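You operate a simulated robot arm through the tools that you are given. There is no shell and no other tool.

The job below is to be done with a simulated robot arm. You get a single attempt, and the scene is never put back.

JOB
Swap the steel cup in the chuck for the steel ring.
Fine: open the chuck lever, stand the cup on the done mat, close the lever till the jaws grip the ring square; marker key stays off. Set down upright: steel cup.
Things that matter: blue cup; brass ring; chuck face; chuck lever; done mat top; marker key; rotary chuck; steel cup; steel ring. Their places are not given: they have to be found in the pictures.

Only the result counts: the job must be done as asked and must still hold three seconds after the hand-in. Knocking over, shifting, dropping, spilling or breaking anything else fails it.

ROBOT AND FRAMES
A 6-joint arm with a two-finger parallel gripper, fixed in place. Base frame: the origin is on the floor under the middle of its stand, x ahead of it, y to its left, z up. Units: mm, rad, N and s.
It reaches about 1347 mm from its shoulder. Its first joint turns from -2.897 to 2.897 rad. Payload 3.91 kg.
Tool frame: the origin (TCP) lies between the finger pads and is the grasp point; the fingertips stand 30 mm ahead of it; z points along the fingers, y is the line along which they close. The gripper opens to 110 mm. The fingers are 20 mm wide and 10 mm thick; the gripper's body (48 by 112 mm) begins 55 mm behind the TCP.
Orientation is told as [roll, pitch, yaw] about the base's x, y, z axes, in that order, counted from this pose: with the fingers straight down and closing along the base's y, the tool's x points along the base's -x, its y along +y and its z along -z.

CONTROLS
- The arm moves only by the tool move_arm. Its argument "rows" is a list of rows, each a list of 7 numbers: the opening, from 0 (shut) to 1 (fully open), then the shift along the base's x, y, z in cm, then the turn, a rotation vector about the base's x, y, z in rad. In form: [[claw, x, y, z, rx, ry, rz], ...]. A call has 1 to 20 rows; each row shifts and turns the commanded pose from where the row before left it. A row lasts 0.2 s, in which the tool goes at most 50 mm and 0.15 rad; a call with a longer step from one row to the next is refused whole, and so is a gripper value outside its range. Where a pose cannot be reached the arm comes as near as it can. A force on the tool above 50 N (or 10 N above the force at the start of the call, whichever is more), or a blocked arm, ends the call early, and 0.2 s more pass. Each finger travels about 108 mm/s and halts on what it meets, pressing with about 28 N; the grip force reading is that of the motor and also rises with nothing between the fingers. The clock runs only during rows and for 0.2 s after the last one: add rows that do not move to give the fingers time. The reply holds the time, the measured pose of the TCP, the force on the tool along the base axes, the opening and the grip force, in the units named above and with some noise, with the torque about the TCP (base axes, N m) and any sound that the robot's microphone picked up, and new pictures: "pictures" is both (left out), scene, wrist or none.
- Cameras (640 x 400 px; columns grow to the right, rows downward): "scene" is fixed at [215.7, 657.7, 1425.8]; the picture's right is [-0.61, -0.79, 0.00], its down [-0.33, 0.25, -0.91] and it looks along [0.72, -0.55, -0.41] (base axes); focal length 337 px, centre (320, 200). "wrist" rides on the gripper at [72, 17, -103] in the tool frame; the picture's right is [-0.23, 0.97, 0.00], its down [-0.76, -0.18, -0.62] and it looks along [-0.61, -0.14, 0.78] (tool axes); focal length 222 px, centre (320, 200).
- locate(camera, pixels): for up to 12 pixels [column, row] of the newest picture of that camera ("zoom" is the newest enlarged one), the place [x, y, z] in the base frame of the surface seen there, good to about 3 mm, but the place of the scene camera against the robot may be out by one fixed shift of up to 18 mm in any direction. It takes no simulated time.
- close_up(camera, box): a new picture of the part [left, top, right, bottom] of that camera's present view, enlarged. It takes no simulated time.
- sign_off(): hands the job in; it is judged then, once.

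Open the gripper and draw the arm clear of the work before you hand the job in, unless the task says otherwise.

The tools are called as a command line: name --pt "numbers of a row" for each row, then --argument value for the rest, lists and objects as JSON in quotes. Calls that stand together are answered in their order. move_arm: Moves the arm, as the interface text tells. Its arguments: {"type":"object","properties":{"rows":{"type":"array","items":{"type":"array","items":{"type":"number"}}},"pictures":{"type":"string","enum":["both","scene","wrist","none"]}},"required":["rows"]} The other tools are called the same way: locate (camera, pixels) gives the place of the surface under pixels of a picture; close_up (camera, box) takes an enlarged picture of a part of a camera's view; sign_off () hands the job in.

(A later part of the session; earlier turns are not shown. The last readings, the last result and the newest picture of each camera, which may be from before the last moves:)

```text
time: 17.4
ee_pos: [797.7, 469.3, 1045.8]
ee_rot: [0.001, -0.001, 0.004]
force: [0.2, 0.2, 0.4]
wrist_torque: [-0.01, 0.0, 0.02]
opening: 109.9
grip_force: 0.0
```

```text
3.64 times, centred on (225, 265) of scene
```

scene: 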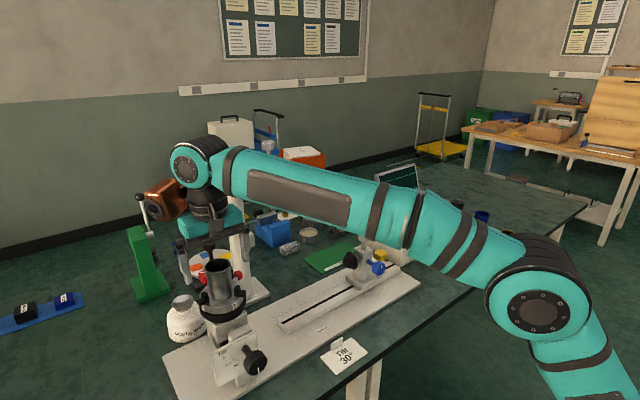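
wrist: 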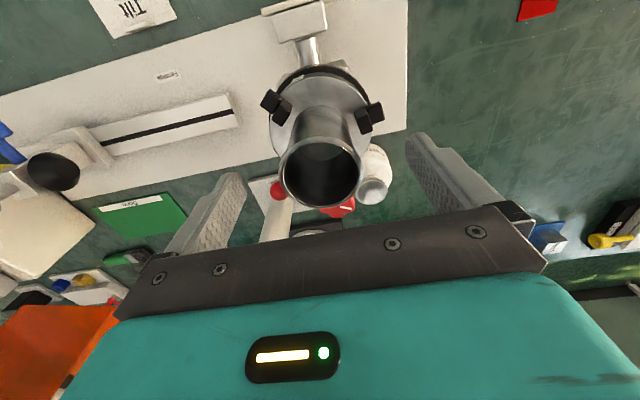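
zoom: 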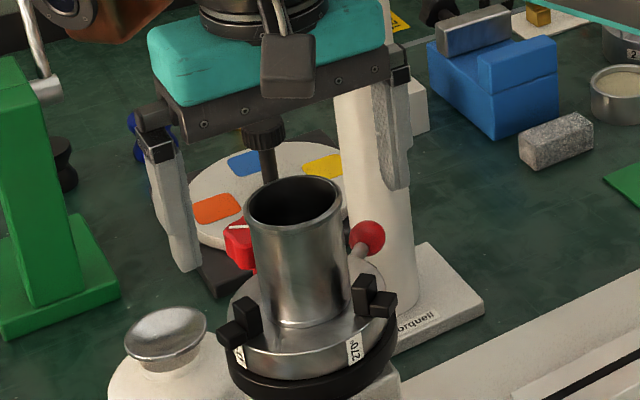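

The cup is between the fingers, rim at (280–362, 135–208) in the wrist picture. I'll check the rim centre from this close view and the obstacle heights on the way to the mat.

locate --camera "wrist" --pixels '[[280, 172], [361, 168], [318, 139], [322, 206], [292, 150], [352, 150], [295, 199], [350, 195], [142, 206], [110, 222], [180, 220], [30, 320]]'

close_up --camera "wrist" --box '[0, 130, 250, 330]'

```text
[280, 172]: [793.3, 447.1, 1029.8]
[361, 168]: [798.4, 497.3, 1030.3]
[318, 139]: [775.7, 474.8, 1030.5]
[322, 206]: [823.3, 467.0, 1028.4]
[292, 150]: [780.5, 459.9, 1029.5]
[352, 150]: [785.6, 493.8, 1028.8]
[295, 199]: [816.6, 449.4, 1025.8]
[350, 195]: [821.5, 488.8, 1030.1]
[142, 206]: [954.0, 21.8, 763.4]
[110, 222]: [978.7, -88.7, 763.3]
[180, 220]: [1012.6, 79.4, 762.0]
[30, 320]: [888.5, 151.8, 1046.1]
```

```text
2.00 times, centred on (125, 230) of wrist
```

zoom: 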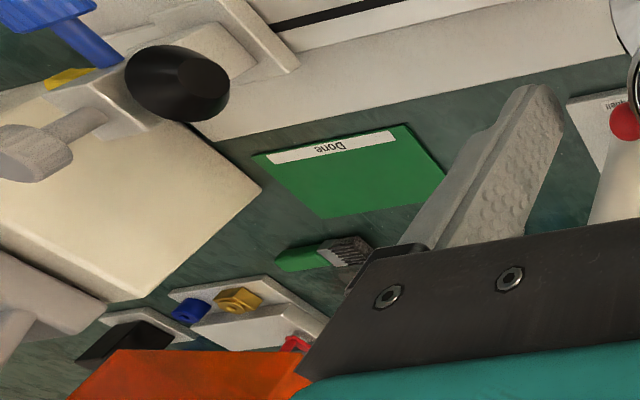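

I'll read the mat corners and nearby objects (orange head, tailstock knob, console, brush) from this zoom.

locate --camera "zoom" --pixels '[[256, 157], [399, 128], [440, 173], [321, 214], [340, 175], [115, 360], [300, 365], [230, 90], [150, 110], [250, 185], [290, 260], [350, 245]]'

move_arm --pt "1 0.15 0.2 -1.4 0 0 0" --pt "1 0 0 -1.4 0 0 0" --pt "1 0 0 0 0 0 0"

```text
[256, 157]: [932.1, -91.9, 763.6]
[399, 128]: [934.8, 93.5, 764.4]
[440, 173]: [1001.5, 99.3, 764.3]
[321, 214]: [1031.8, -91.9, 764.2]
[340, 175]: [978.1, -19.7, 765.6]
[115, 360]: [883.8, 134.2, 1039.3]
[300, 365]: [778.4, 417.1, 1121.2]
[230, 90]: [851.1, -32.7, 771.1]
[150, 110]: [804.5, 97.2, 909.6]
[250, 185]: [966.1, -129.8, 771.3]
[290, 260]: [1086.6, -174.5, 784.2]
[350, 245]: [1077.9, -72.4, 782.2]
```

```text
time: 18.2
ee_pos: [802.0, 473.5, 1016.2]
ee_rot: [0.002, -0.002, 0.001]
force: [0.0, -0.1, 0.2]
wrist_torque: [0.0, 0.04, 0.01]
opening: 110.0
grip_force: 0.1
```

scene: 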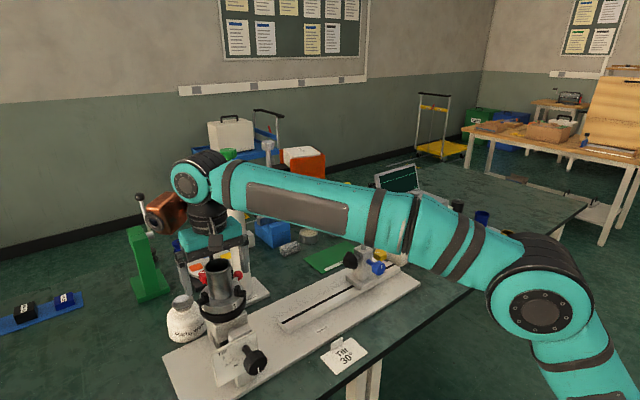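
wrist: 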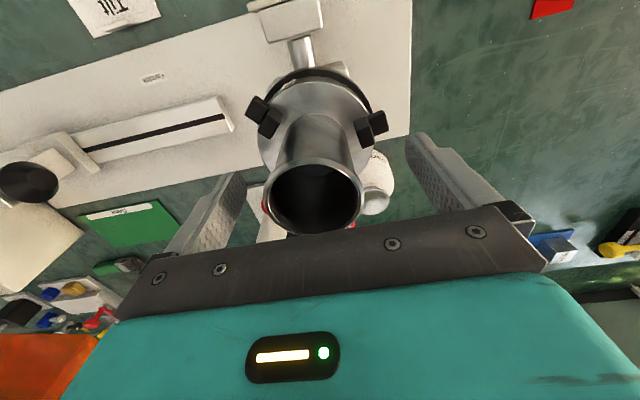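

Mat top is z≈764, x 932–1032, y −92–97. The cup is centred, so I'll close the gripper on it.

move_arm --pt "0.35 0 0 0 0 0 0" --pt "0.35 0 0 0 0 0 0" --pt "0.35 0 0 0 0 0 0" --pt "0.35 0 0 0 0 0 0"

close_up --camera "scene" --box '[170, 210, 280, 320]'

```text
time: 19.2
ee_pos: [801.0, 473.1, 1017.1]
ee_rot: [-0.001, -0.001, 0.002]
force: [-0.5, -0.2, 0.0]
wrist_torque: [-0.02, -0.05, 0.03]
opening: 48.6
grip_force: 28.2
```

scene: 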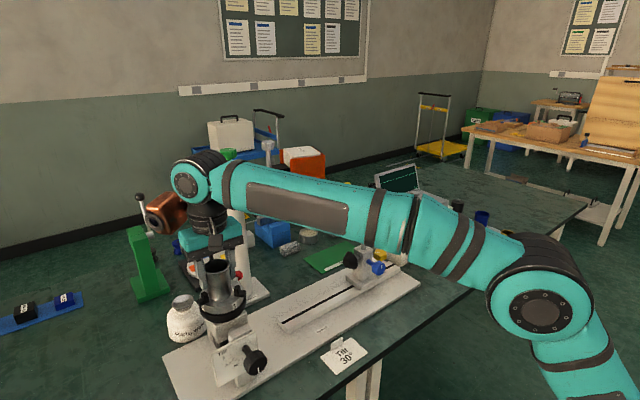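
wrist: 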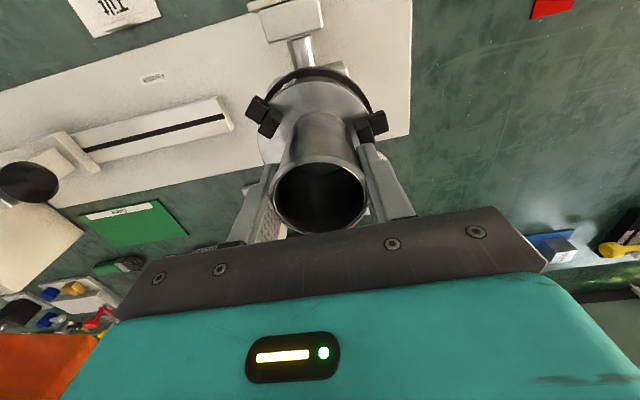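

```text
3.64 times, centred on (225, 265) of scene
```

zoom: 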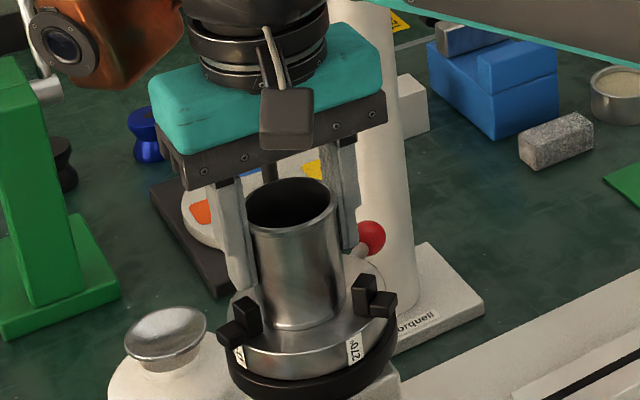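

The cup is gripped (48.6 mm, 28 N). I'll lift it straight up and check that it comes free.

move_arm --pt "0.35 0 0 0.5 0 0 0" --pt "0.35 0 0 1.5 0 0 0" --pt "0.35 0 0 3 0 0 0" --pt "0.35 0 0 4 0 0 0" --pt "0.35 0 0 4 0 0 0" --pt "0.35 0 0 0 0 0 0"

close_up --camera "scene" --box '[170, 210, 280, 320]'

```text
time: 20.6
ee_pos: [801.0, 474.1, 1146.5]
ee_rot: [-0.001, -0.001, 0.001]
force: [0.2, 1.2, -2.4]
wrist_torque: [-0.02, 0.04, -0.01]
opening: 48.6
grip_force: 28.1
```

scene: 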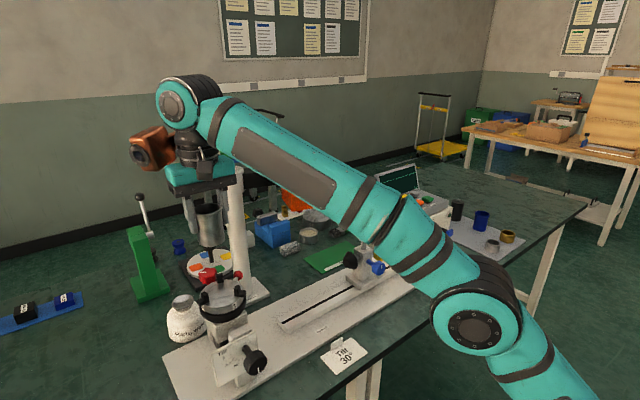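
wrist: 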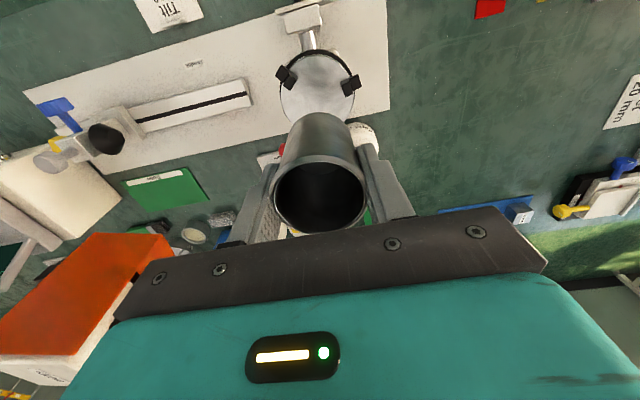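

```text
3.64 times, centred on (225, 265) of scene
```

zoom: 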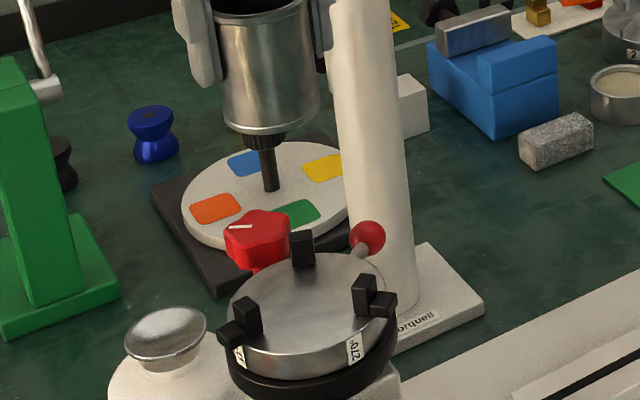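

The cup is free and upright in the gripper, and all three jaws are visible. I'll back off to x≈740, rise to z≈1180, then travel to y≈0 in front of the orange head.

move_arm --pt "0.35 -3.0 0 1.5 0 0 0" --pt "0.35 -3.0 -1 1.5 0 0 0" --pt "0.35 0 -3.9 0 0 0 0" --pt "0.35 0 -3.9 0 0 0 0" --pt "0.35 0 -3.9 0 0 0 0" --pt "0.35 0 -3.9 0 0 0 0" --pt "0.35 0 -3.9 0 0 0 0" --pt "0.35 0 -3.9 0 0 0 0" --pt "0.35 0 -3.9 0 0 0 0" --pt "0.35 0 -3.9 0 0 0 0" --pt "0.35 0 -3.9 0 0 0 0" --pt "0.35 0 -3.9 0 0 0 0" --pt "0.35 0 -3.9 0 0 0 0" --pt "0.35 0 -3.2 0 0 0 0" --pt "0.35 0 0 0 0 0 0"

```text
time: 23.8
ee_pos: [739.3, 1.2, 1173.8]
ee_rot: [0.0, 0.0, 0.001]
force: [0.4, -0.5, -1.5]
wrist_torque: [0.01, 0.01, 0.03]
opening: 48.8
grip_force: 27.5
```

scene: 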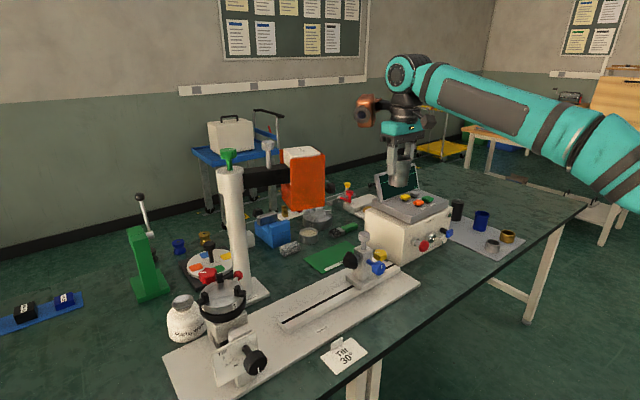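
wrist: 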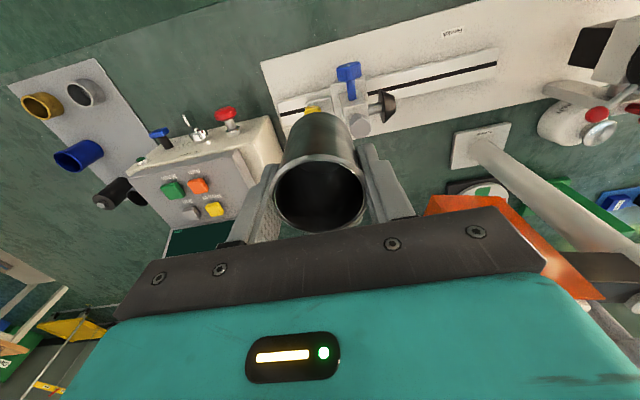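

The scene is clear around the mat now. I'll measure the tailstock top, the orange head, laptop and console edges, and the chuck jaws.

close_up --camera "scene" --box '[270, 140, 450, 290]'

locate --camera "scene" --pixels '[[362, 235], [363, 248], [352, 258], [378, 268], [285, 158], [300, 212], [326, 208], [325, 155], [368, 212], [376, 178], [414, 172], [400, 265]]'

close_up --camera "scene" --box '[180, 240, 290, 320]'

```text
2.67 times, centred on (360, 215) of scene
```

zoom: 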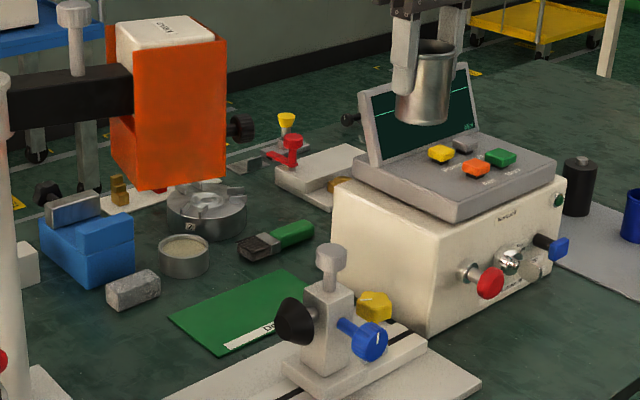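

```text
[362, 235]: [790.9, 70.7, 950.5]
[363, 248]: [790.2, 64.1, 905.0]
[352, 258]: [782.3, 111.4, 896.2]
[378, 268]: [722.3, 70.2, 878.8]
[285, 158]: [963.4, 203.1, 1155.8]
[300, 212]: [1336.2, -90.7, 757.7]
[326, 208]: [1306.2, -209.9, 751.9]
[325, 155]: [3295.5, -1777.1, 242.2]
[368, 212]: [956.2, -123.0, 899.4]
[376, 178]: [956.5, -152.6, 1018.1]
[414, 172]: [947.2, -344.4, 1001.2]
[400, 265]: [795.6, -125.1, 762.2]
```

```text
5.00 times, centred on (235, 280) of scene
```

zoom: 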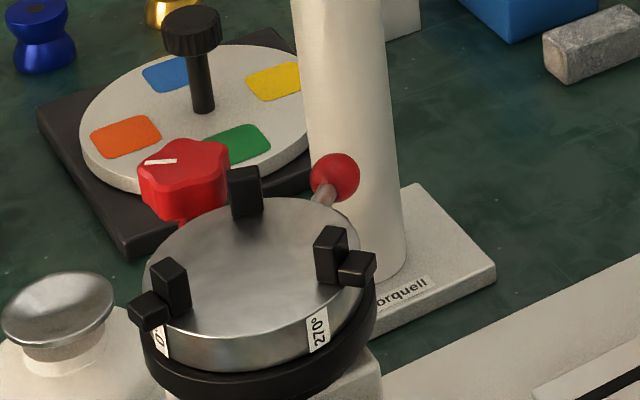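

The tailstock top is at ≈(797,66,958), the console wall at y≈−130 and the screen at x≈960, so y≈0 is a clear lane. I'll check the forearm's own positions to judge its clearance over the tailstock.

locate --camera "scene" --pixels '[[405, 75], [440, 100], [480, 125], [520, 145], [560, 165], [600, 185], [635, 205], [480, 80], [560, 110], [620, 130]]'

locate --camera "zoom" --pixels '[[245, 170], [262, 172], [250, 210], [335, 228], [345, 240], [318, 270], [335, 280], [170, 262], [188, 275], [190, 312], [172, 320], [250, 280]]'

```text
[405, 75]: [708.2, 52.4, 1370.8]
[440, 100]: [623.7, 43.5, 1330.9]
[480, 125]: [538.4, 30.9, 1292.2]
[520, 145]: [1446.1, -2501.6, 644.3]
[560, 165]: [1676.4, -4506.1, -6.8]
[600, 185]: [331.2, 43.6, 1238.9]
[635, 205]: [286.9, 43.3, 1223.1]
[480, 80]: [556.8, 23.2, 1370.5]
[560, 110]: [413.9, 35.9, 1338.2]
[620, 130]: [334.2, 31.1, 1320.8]
```

```text
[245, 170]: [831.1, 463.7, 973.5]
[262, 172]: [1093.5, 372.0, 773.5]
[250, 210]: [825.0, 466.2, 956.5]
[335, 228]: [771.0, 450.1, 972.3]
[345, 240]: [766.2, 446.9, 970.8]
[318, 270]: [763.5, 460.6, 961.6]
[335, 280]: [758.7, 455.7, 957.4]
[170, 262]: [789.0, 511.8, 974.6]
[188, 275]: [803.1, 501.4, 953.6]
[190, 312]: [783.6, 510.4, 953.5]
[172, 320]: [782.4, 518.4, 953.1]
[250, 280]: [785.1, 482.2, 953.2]
```

The forearm runs in the y≈0 plane well above things. There's a black knob sticking out of the orange head at about scene (331,188); I'll measure that and the head's right edge.

locate --camera "scene" --pixels '[[329, 188], [331, 186], [333, 190], [326, 190], [322, 170], [322, 200], [323, 158], [318, 150], [290, 165], [296, 208], [310, 180], [284, 190]]'

```text
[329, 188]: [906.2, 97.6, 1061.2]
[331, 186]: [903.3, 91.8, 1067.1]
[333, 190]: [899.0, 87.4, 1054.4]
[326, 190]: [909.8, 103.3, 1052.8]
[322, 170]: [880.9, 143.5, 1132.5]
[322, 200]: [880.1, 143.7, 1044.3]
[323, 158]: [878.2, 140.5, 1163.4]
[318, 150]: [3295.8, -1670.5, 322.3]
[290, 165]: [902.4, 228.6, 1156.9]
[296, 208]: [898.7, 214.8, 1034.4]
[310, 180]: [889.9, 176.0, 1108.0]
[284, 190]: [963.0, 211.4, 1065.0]
```

The knob reaches y≈82 at x≈909, z≈1060; so I'll use y≈−25 for the drop-off, giving room on both sides. Moving out over the mat at height first.

move_arm --pt "0.35 4.05 -0.44 0 0 0 0" --pt "0.35 4.05 -0.44 0 0 0 0" --pt "0.35 4.05 -0.44 0 0 0 0" --pt "0.35 4.05 -0.44 0 0 0 0" --pt "0.35 4.05 -0.44 0 0 0 0" --pt "0.35 4.05 -0.44 0 0 0 0" --pt "0.35 0 0 -4 0 0 0" --pt "0.35 0 0 -4 0 0 0" --pt "0.35 0 0 -4 0 0 0" --pt "0.35 0 0 -4 0 0 0" --pt "0.35 0 0 0 0 0 0"

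```text
time: 26.2
ee_pos: [941.6, -21.0, 983.9]
ee_rot: [0.001, -0.003, 0.003]
force: [0.6, -0.3, -1.5]
wrist_torque: [0.01, 0.0, -0.01]
opening: 48.9
grip_force: 28.2
out of reach, approached as far as the arm can: row 5, 6
```

scene: 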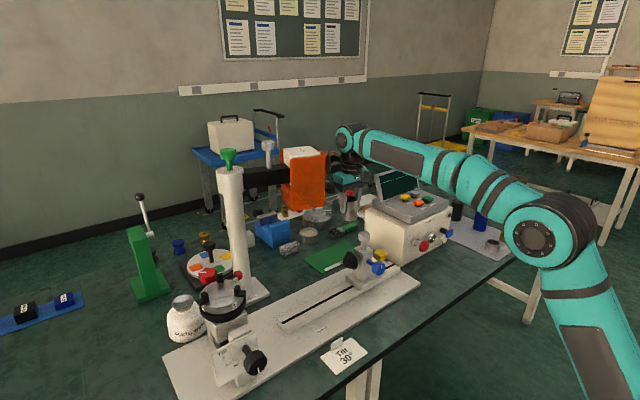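
wrist: 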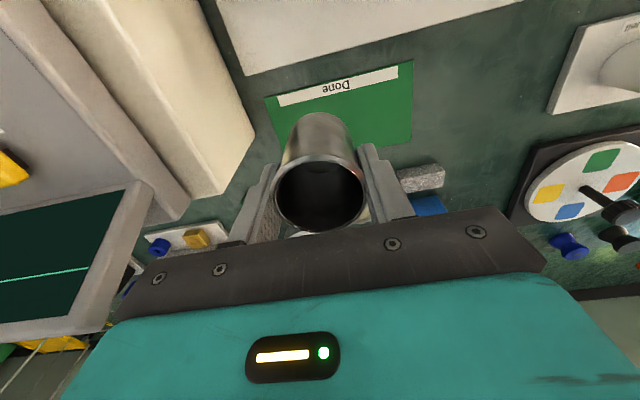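

At the higher level the reach stopped me at x≈942; at this lower height I'll move on +x 4 cm and then descend to z≈870.

move_arm --pt "0.35 2 -0.2 0 0 0 0" --pt "0.35 2 -0.2 0 0 0 0" --pt "0.35 0 0 -4 0 0 0" --pt "0.35 0 0 -4 0 0 0" --pt "0.35 0 0 -3 0 0 0" --pt "0.35 0 0 0 0 0 0"

close_up --camera "scene" --box '[270, 120, 450, 290]'

```text
time: 27.6
ee_pos: [980.7, -29.8, 875.3]
ee_rot: [0.001, -0.002, 0.002]
force: [-0.2, 0.6, -2.3]
wrist_torque: [0.01, 0.0, -0.03]
opening: 48.7
grip_force: 27.8
```

scene: 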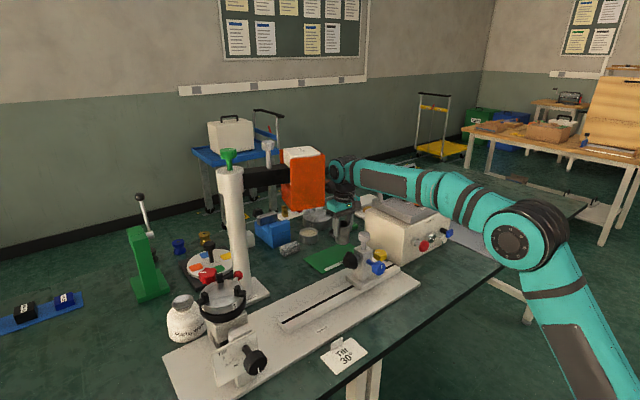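
wrist: 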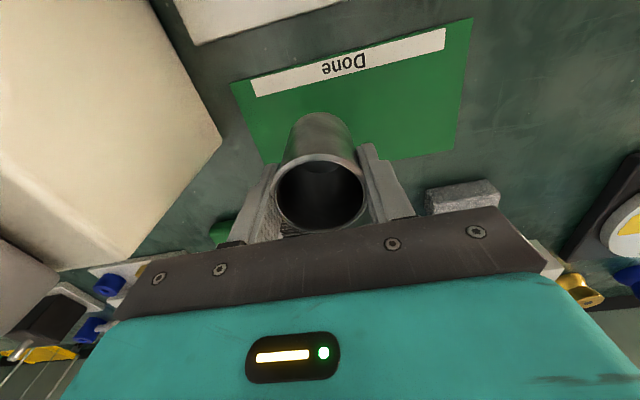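

```text
2.35 times, centred on (360, 205) of scene
```

zoom: 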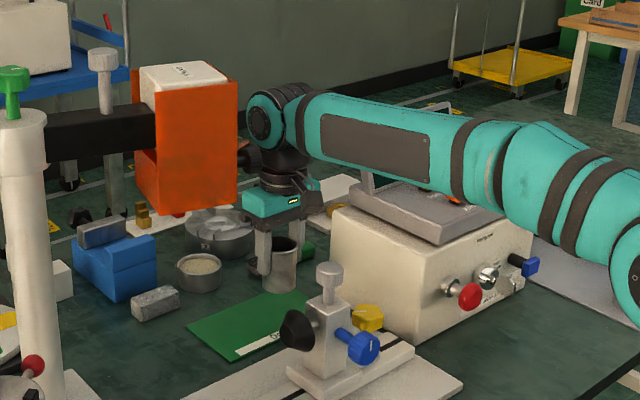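

The cup hangs over the mat's middle (target (981,−28)). I'll lower to about 3 mm above, then in small steps until contact.

move_arm --pt "0.35 0 0.1 -2.5 0 0 0" --pt "0.35 0 0.1 -1.8 0 0 0" --pt "0.35 0 0 -0.5 0 0 0" --pt "0.35 0 0 -0.2 0 0 0" --pt "0.35 0 0 0 0 0 0" --pictures "none"

```text
time: 28.8
ee_pos: [981.2, -24.2, 825.5]
ee_rot: [-0.002, -0.002, 0.001]
force: [0.1, -0.9, -1.4]
wrist_torque: [-0.01, 0.02, -0.03]
opening: 48.9
grip_force: 27.9
```

No contact yet (force −1.4 N, z 825.5). I'll step down 1 mm at a time.

move_arm --pt "0.35 0 0 -0.1 0 0 0" --pt "0.35 0 0 -0.1 0 0 0" --pt "0.35 0 0 0 0 0 0" --pictures "scene"

close_up --camera "scene" --box '[310, 190, 390, 280]'

```text
time: 29.6
ee_pos: [980.7, -25.3, 823.7]
ee_rot: [0.001, -0.002, 0.002]
force: [4.4, -1.7, 10.5]
wrist_torque: [-0.25, -0.2, 0.04]
opening: 48.7
grip_force: 27.9
```

scene: 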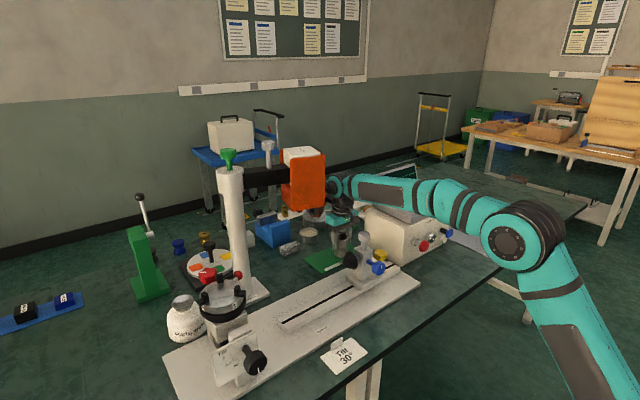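

```text
4.44 times, centred on (350, 235) of scene
```

zoom: 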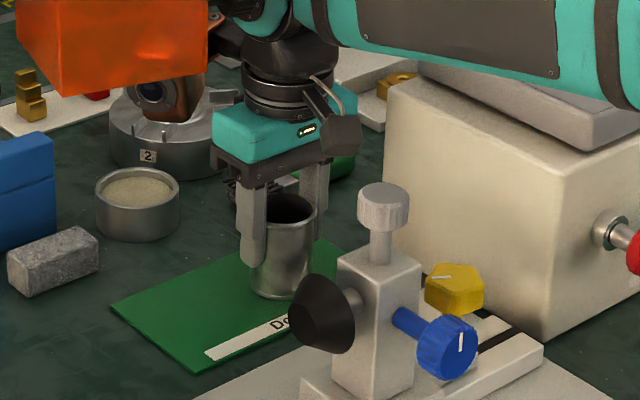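

The cup touches the mat (Fz 10.5 N). I'll ease 0.5 mm and open the gripper.

move_arm --pt "0.35 0 0 0.05 0 0 0" --pt "0.5 0 0 0 0 0 0" --pt "0.7 0 0 0 0 0 0" --pt "0.9 0 0 0 0 0 0" --pt "0.9 0 0 0 0 0 0" --pt "0.9 0 0 0 0 0 0"

close_up --camera "scene" --box '[310, 190, 390, 280]'

```text
time: 31.0
ee_pos: [980.6, -25.4, 824.6]
ee_rot: [-0.001, 0.0, 0.001]
force: [0.0, 0.0, -1.2]
wrist_torque: [0.03, -0.01, -0.03]
opening: 98.9
grip_force: 0.1
```

scene: 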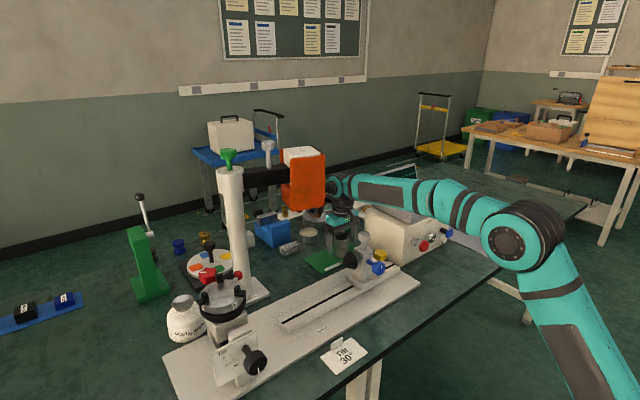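
wrist: 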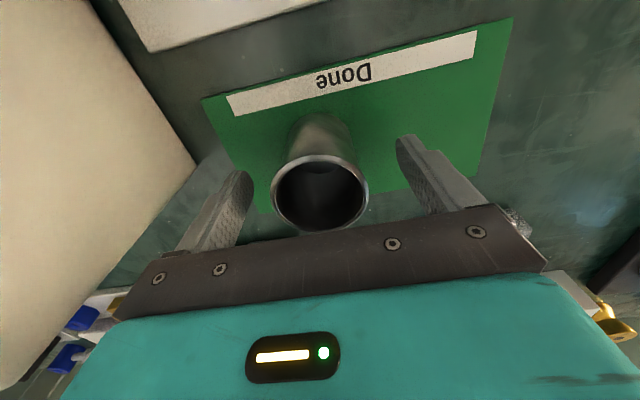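

```text
4.44 times, centred on (350, 235) of scene
```

zoom: 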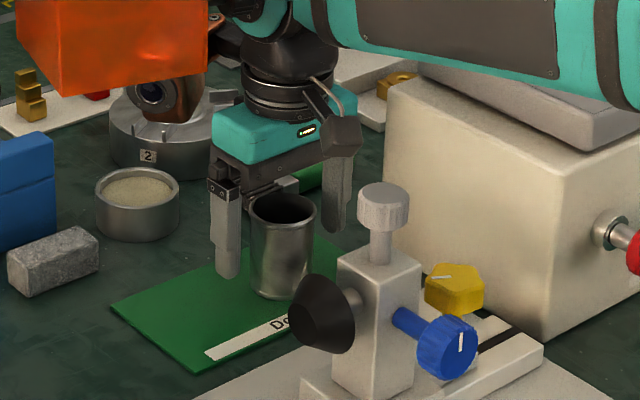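

The cup stands upright on the mat, free of the fingers. I'll rise straight up, back away, and travel toward the tray with the rings.

move_arm --pt "0.9 0 0 2 0 0 0" --pt "0.9 0 0 4 0 0 0" --pt "0.9 0 0 4 0 0 0" --pt "0.9 0 0 4 0 0 0" --pt "0.9 0 0 2 0 0 0" --pt "1 -4 0 0 0 0 0" --pt "1 -3 0 3 0 0 0" --pt "1 -3 0 3 0 0 0" --pt "1 -3 0 3 0 0 0" --pt "1 -3 0 3 0 0 0" --pt "1 -4 0 1 0 0 0" --pt "1 -4 0 1 0 0 0" --pt "1 -4 0 1 0 0 0" --pt "1 -4 0 1 0 0 0" --pt "1 -3 -2 0 0 0 0" --pt "1 0 -4 0 0 0 0" --pt "1 0 -4 0 0 0 0" --pt "1 0 -4 0 0 0 0" --pt "1 0 -4 0 0 0 0" --pt "1 0 -4 0 0 0 0"

close_up --camera "scene" --box '[270, 180, 420, 290]'

```text
time: 35.2
ee_pos: [631.3, -245.8, 1147.6]
ee_rot: [-0.001, -0.002, 0.002]
force: [-0.5, -0.1, 0.1]
wrist_torque: [-0.03, -0.03, 0.01]
opening: 109.8
grip_force: 0.0
```

scene: 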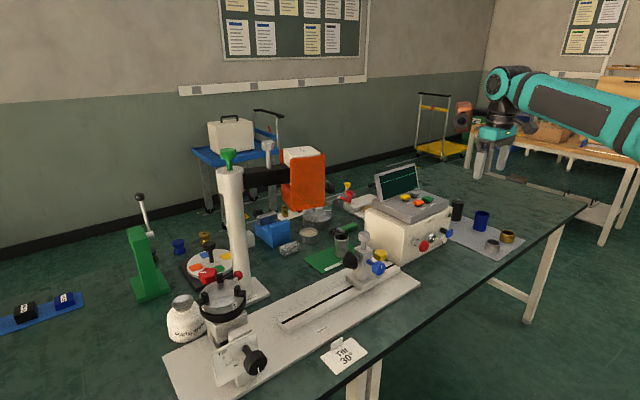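
wrist: 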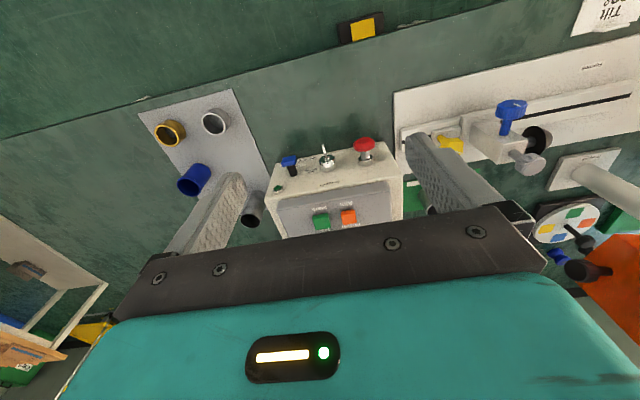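

```text
3.64 times, centred on (345, 235) of scene
```

zoom: 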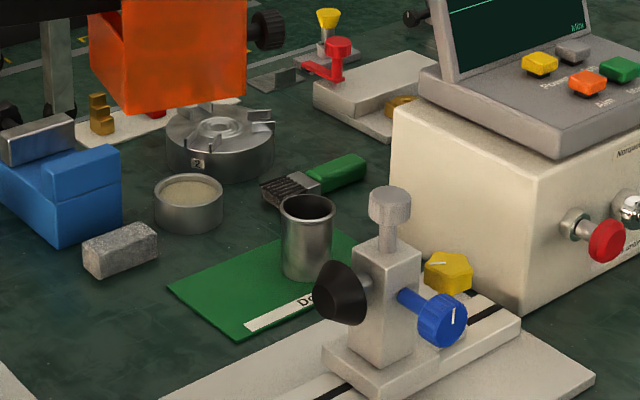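

The cup stands on the mat. The wrist view shows the steel ring at (215,122), brass ring (170,132) and blue cup (193,180). I'll move to a better viewing pose near (510,−480,1000).

move_arm --pt "1 -2 -4 -2 0 0 0" --pt "1 -2 -4 -2 0 0 0" --pt "1 -2 -4 -2 0 0 0" --pt "1 -2 -4 -2 0 0 0" --pt "1 -2 -4 -2 0 0 0" --pt "1 -2 -3.5 -3 0 0 0" --pt "1 0 0 0 0 0 0"

close_up --camera "wrist" --box '[240, 120, 400, 220]'

```text
refused: row 6 steps farther than a row can; nothing moved
```

```text
4.00 times, centred on (320, 170) of wrist
```

zoom: 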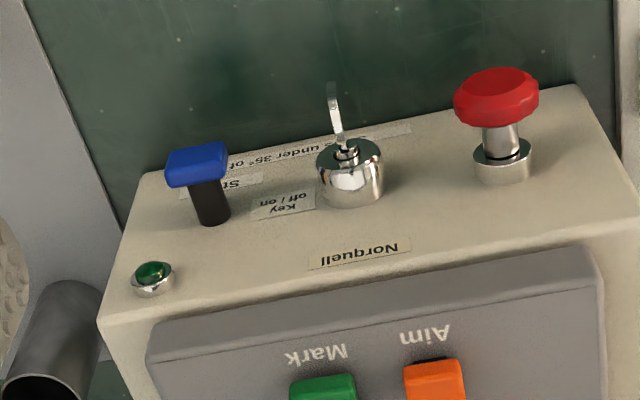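

Row 6 was too long, so nothing moved. I'll retry with smaller steps.

move_arm --pt "1 -2 -3.5 -2 0 0 0" --pt "1 -2 -3.5 -2 0 0 0" --pt "1 -2 -3.5 -2 0 0 0" --pt "1 -2 -3.5 -2 0 0 0" --pt "1 -2 -3.5 -2 0 0 0" --pt "1 -2 -3.5 -2 0 0 0" --pt "1 0 -2.5 -2 0 0 0" --pt "1 0 0 0 0 0 0"

close_up --camera "wrist" --box '[240, 120, 400, 220]'

```text
time: 37.0
ee_pos: [511.7, -479.1, 1002.5]
ee_rot: [-0.001, 0.0, 0.001]
force: [0.4, 0.3, 0.1]
wrist_torque: [-0.01, 0.02, -0.02]
opening: 110.0
grip_force: 0.1
```

scene: 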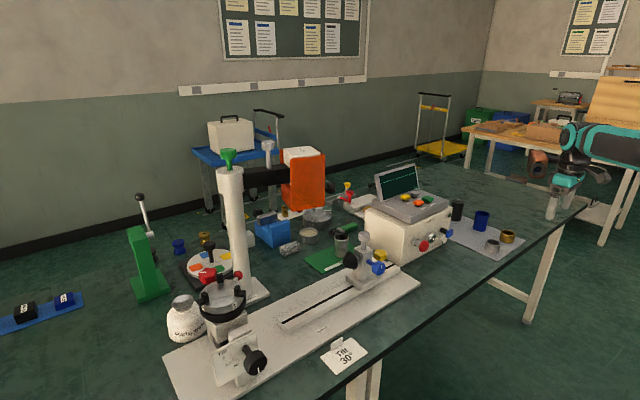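
wrist: 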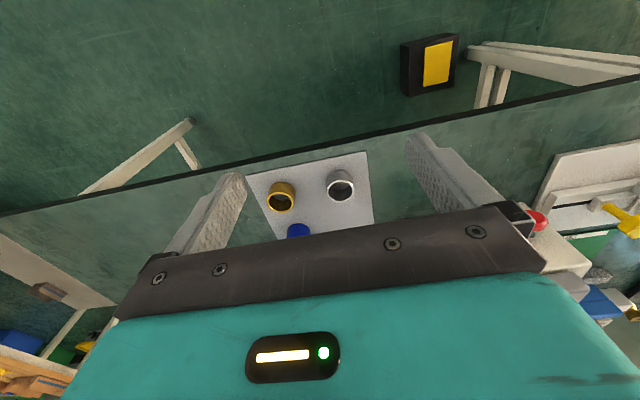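

```text
4.00 times, centred on (320, 170) of wrist
```

zoom: 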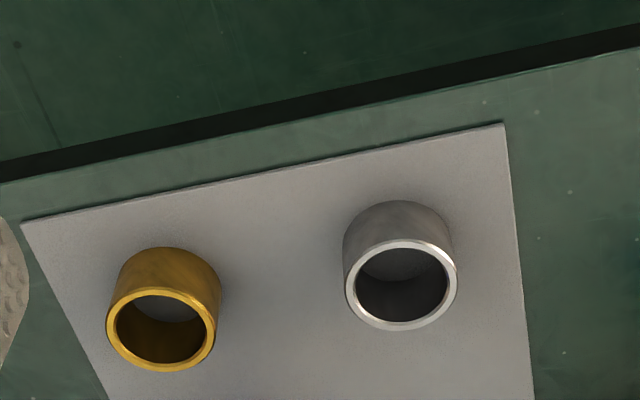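

I now see the steel ring at zoom (400,285) and the brass ring at (162,330), well separated. I'll measure the rim points of the steel ring, the brass ring and the mat.

locate --camera "zoom" --pixels '[[348, 285], [454, 285], [400, 243], [402, 326], [362, 258], [440, 255], [362, 312], [440, 312], [400, 225], [370, 222], [430, 380], [300, 250]]'

locate --camera "zoom" --pixels '[[111, 330], [212, 330], [162, 293], [162, 367], [165, 252], [400, 200], [480, 200], [260, 380]]'

locate --camera "wrist" --pixels '[[298, 228], [290, 230], [306, 228]]'

```text
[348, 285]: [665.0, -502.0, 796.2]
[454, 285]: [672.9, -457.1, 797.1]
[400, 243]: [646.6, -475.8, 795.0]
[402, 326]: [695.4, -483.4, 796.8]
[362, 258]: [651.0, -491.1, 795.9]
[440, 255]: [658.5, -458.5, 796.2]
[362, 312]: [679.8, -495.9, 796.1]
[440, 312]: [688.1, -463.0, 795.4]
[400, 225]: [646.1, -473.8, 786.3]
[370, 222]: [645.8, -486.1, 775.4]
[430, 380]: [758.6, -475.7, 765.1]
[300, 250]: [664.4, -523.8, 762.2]
```

```text
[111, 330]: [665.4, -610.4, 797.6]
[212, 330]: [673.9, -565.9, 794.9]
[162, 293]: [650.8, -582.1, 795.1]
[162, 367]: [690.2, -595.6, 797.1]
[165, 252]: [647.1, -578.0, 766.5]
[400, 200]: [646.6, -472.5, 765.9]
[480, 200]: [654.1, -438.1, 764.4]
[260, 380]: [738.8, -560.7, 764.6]
```

```text
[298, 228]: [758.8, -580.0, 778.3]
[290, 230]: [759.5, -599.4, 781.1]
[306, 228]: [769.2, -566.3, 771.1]
```

The steel ring's axis is at ≈(669.7,−478.5), top z≈796, tray z≈764, so it is ~32 mm tall and ~49 mm wide; the brass ring is 110 mm away. I'll go above it with yaw −20°, so the fingers will later sit between the jaws, and pre-open to ~82 mm.

move_arm --pt "1 3.95 0.0 -2.5 0 0 -0.0873" --pt "0.75 3.95 0.0 -2.5 0 0 -0.0873" --pt "0.75 3.95 0.05 -2.5 0 0 -0.0873" --pt "0.75 3.95 0.0 -2.5 0 0 -0.0873" --pt "0.75 0 0 0 0 0 0"

close_up --camera "wrist" --box '[240, 100, 400, 240]'

```text
time: 38.2
ee_pos: [672.8, -478.0, 904.9]
ee_rot: [0.0, -0.001, -0.347]
force: [0.5, 0.8, 0.5]
wrist_torque: [-0.01, -0.03, 0.04]
opening: 82.5
grip_force: 0.1
```

scene: 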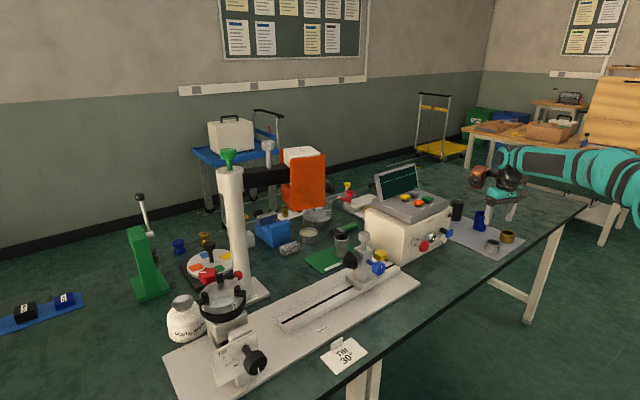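
wrist: 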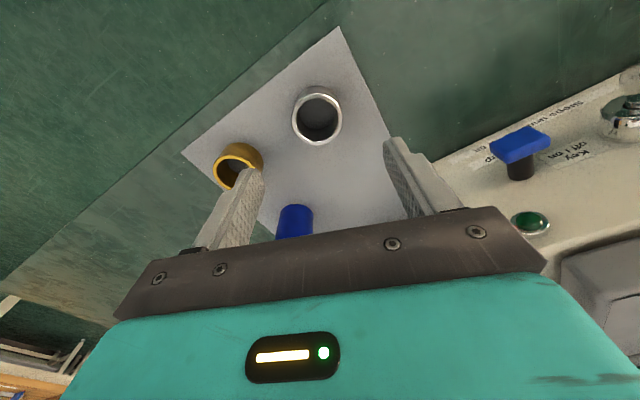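

```text
2.86 times, centred on (320, 170) of wrist
```

zoom: 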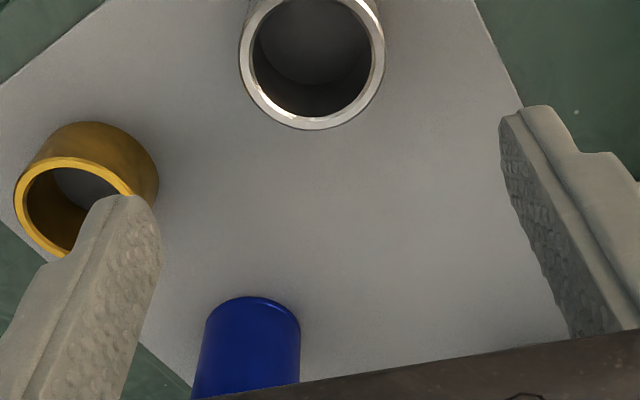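

The ring is at wrist (317,115). I'll refine its centre from this closer view.

locate --camera "wrist" --pixels '[[293, 115], [341, 115], [317, 89], [317, 144], [300, 96], [334, 96], [301, 135], [334, 135], [317, 160], [280, 120]]'

locate --camera "scene" --pixels '[[449, 215], [447, 235], [456, 207], [480, 220], [478, 178], [490, 205]]'

```text
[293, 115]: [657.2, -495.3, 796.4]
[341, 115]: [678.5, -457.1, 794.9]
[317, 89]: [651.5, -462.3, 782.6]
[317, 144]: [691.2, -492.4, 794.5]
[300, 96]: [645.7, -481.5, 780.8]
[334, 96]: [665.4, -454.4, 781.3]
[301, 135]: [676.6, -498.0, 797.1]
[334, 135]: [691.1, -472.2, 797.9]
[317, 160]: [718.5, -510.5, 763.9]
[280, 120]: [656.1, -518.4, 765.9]
```

```text
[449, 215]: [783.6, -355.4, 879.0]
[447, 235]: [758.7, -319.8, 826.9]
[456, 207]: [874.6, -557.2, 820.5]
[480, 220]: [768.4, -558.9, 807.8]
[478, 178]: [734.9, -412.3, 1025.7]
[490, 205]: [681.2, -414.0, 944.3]
```

The fit confirms the ring centre (669.7,−478.5), R≈24.4. I'll descend to TCP z≈816 (fingertips ≈10 mm below the ring's top).

move_arm --pt "0.75 -0.15 0 -4 0 0 0" --pt "0.75 0 0 -3 0 0 0" --pt "0.75 0 0 -1.5 0 0 0" --pt "0.75 0 0 0 0 0 0"

close_up --camera "wrist" --box '[240, 130, 400, 240]'

close_up --camera "scene" --box '[450, 150, 550, 270]'

```text
time: 39.2
ee_pos: [670.7, -480.3, 819.2]
ee_rot: [0.0, -0.001, -0.348]
force: [0.6, -0.2, 0.3]
wrist_torque: [0.0, 0.01, 0.0]
opening: 82.4
grip_force: 0.1
```

scene: 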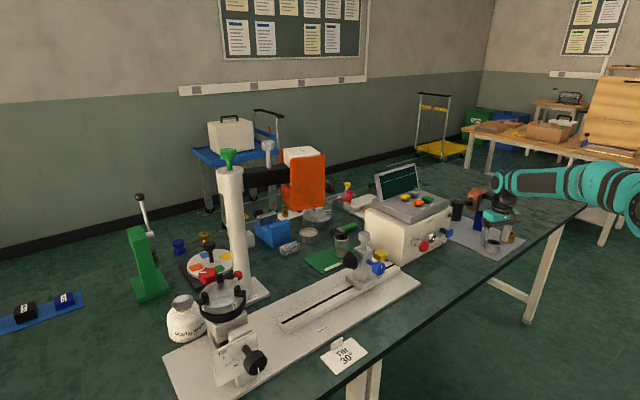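
wrist: 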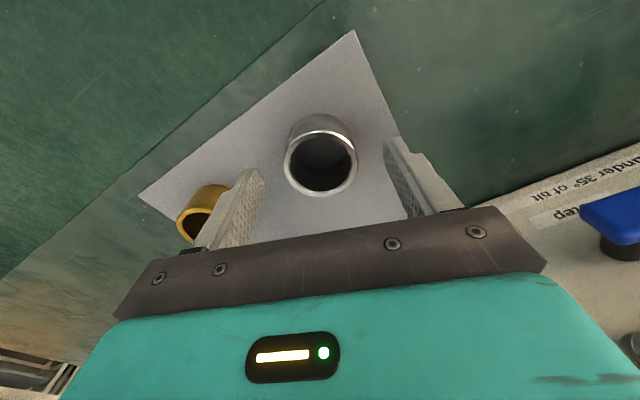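

```text
3.64 times, centred on (320, 185) of wrist
```

zoom: 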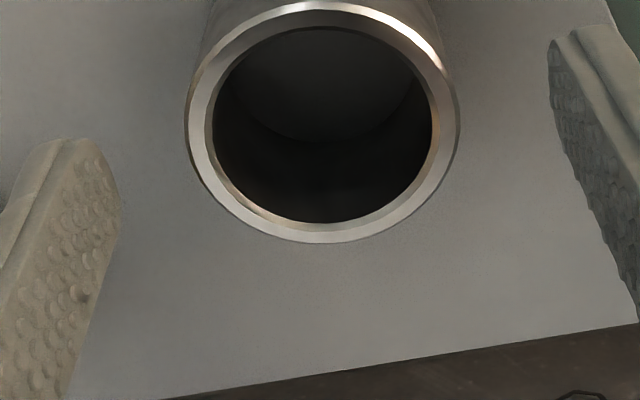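

```text
3.33 times, centred on (500, 210) of scene
```

zoom: 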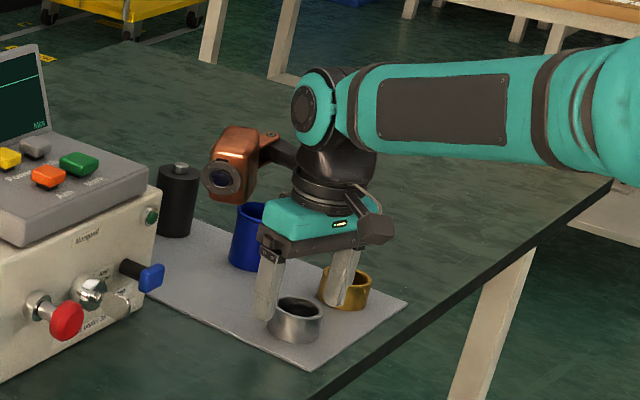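

I'll verify the ring's centre relative to the TCP once more with rim points in the wrist picture.

locate --camera "wrist" --pixels '[[286, 160], [355, 160], [320, 133], [322, 195], [297, 142], [344, 142], [300, 187], [342, 187], [293, 170], [350, 170]]'

```text
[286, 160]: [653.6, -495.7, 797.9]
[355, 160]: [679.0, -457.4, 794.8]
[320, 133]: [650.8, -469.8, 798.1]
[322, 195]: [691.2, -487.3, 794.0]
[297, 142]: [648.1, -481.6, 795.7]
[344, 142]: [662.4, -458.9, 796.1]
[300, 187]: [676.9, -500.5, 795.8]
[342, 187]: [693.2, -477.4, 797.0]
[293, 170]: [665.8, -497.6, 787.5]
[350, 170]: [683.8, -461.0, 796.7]
```

Ring centre (669.4,−478.6) matches the TCP within 2 mm. I'll lower 3 mm more and close the gripper.

move_arm --pt "0.75 -0.1 0 -0.3 0 0 0" --pt "0.35 0 0 0 0 0 0" --pt "0.35 0 0 0 0 0 0" --pt "0.35 0 0 0 0 0 0" --pt "0.35 0 0 0 0 0 0"

close_up --camera "wrist" --box '[240, 130, 400, 240]'

close_up --camera "scene" --box '[450, 190, 530, 270]'

```text
time: 40.4
ee_pos: [668.0, -480.6, 816.5]
ee_rot: [0.0, -0.001, -0.347]
force: [-0.7, -0.2, 0.5]
wrist_torque: [-0.03, -0.08, 0.0]
opening: 47.8
grip_force: 28.7
```

scene: 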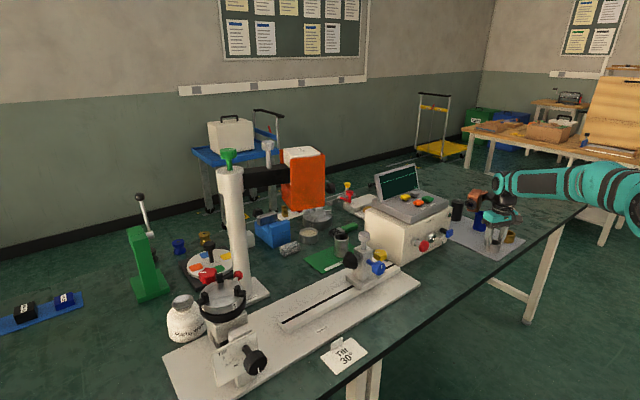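
wrist: 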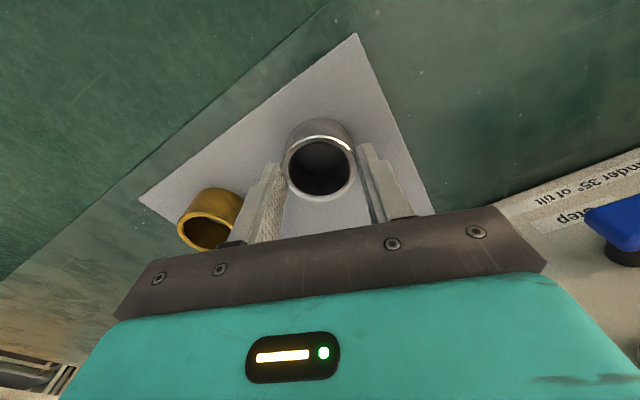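

```text
3.64 times, centred on (320, 185) of wrist
```

zoom: 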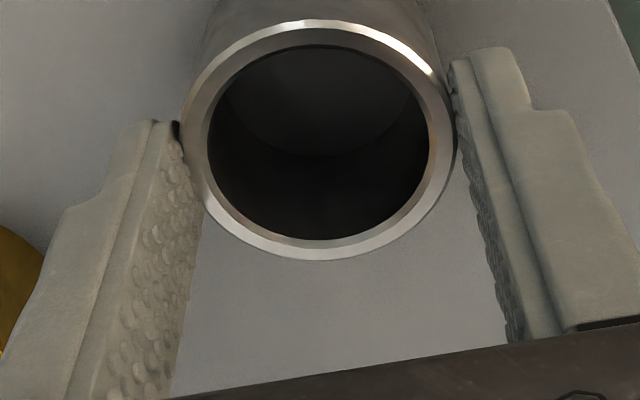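

```text
5.00 times, centred on (490, 230) of scene
```

zoom: 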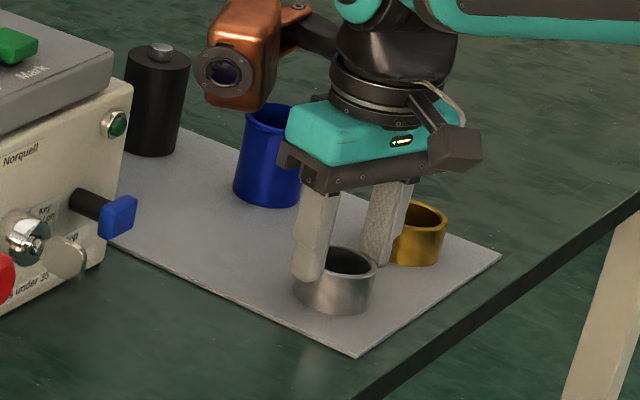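

The ring is gripped (47.8 mm, 28.7 N). I'll lift it straight up and check it hangs level.

move_arm --pt "0.35 0 0 0.5 0 0 0" --pt "0.35 0 0 1.5 0 0 0" --pt "0.35 0 0 3 0 0 0" --pt "0.35 0 0 4 0 0 0" --pt "0.35 0 0 4 0 0 0" --pt "0.35 0 0 4 0 0 0" --pt "0.35 0 0 4 0 0 0" --pt "0.35 0 0 4 0 0 0" --pt "0.35 0 0 4 0 0 0" --pt "0.35 0 0 4 0 0 0" --pt "0.35 0 0 0 0 0 0"

close_up --camera "wrist" --box '[240, 130, 400, 240]'

close_up --camera "scene" --box '[440, 90, 540, 200]'

```text
time: 42.8
ee_pos: [666.9, -481.9, 1144.4]
ee_rot: [0.0, -0.001, -0.348]
force: [0.1, -0.6, -2.1]
wrist_torque: [0.01, -0.01, 0.02]
opening: 48.2
grip_force: 27.9
```

scene: 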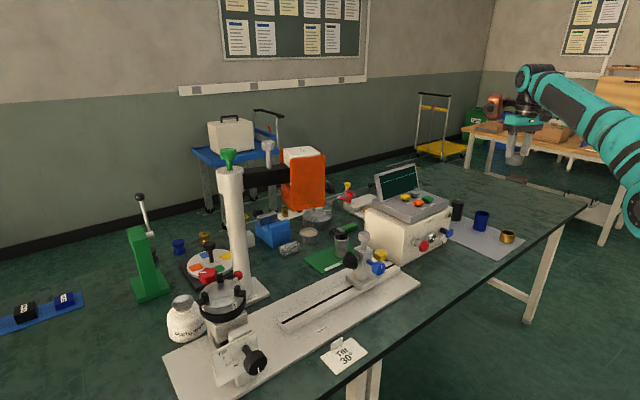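
wrist: 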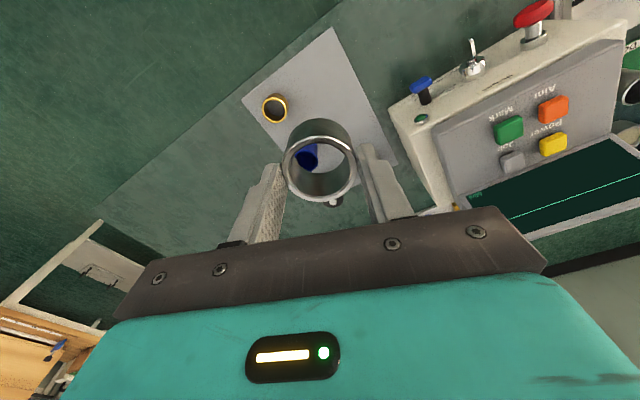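

```text
3.64 times, centred on (320, 185) of wrist
```

zoom: 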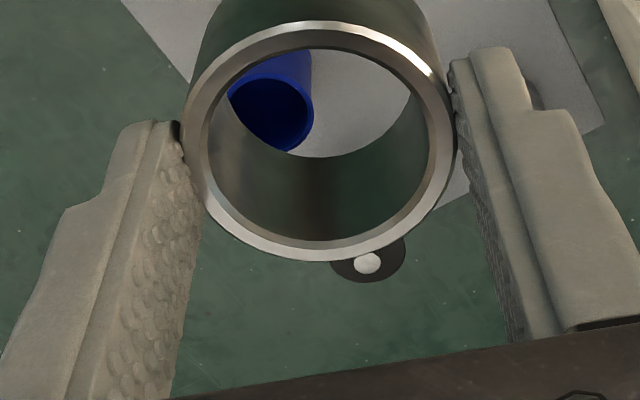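

```text
3.64 times, centred on (490, 145) of scene
```

zoom: 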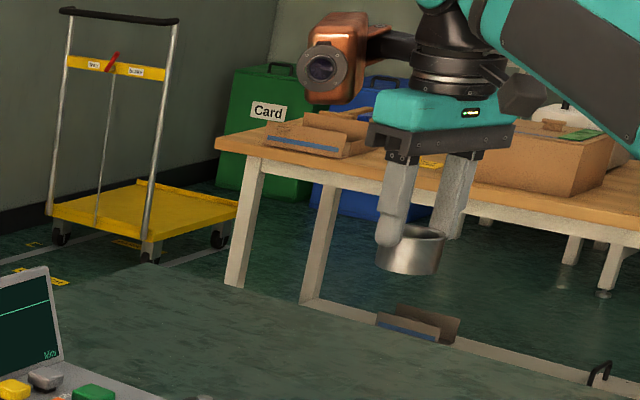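

The ring hangs level. I'll carry it back along x≈700 at z≈1175, in front of the orange head and over the tailstock.

move_arm --pt "0.35 1.0 1 1.5 0 0 0" --pt "0.35 1.0 2 1.5 0 0 0" --pt "0.35 0 4 0 0 0 0" --pt "0.35 0 4 0 0 0 0" --pt "0.35 0 4 0 0 0 0" --pt "0.35 0 4 0 0 0 0" --pt "0.35 0 4 0 0 0 0" --pt "0.35 0 4 0 0 0 0" --pt "0.35 0 4 0 0 0 0" --pt "0.35 0 4 0 0 0 0" --pt "0.35 0 4 0 0 0 0" --pt "0.35 0 4 0 0 0 0" --pt "0.35 0 4 0 0 0 0" --pt "0.35 0 4 0 0 0 0" --pt "0.35 0 4 0 0 0 0" --pt "0.35 0 4 0 0 0 0" --pt "0.35 0 4 0 0 0 0" --pt "0.35 0 4 0 0 0 0" --pt "0.35 0 4 0 0 0 0" --pt "0.35 0 4 0 0 0 0" --pictures "scene"

```text
time: 47.0
ee_pos: [688.1, 268.2, 1177.4]
ee_rot: [-0.001, 0.0, -0.349]
force: [-0.1, 0.0, -1.2]
wrist_torque: [0.03, -0.03, -0.01]
opening: 48.2
grip_force: 27.5
```

scene: 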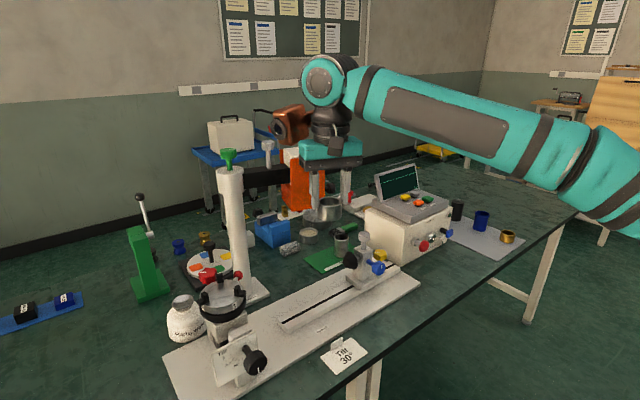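

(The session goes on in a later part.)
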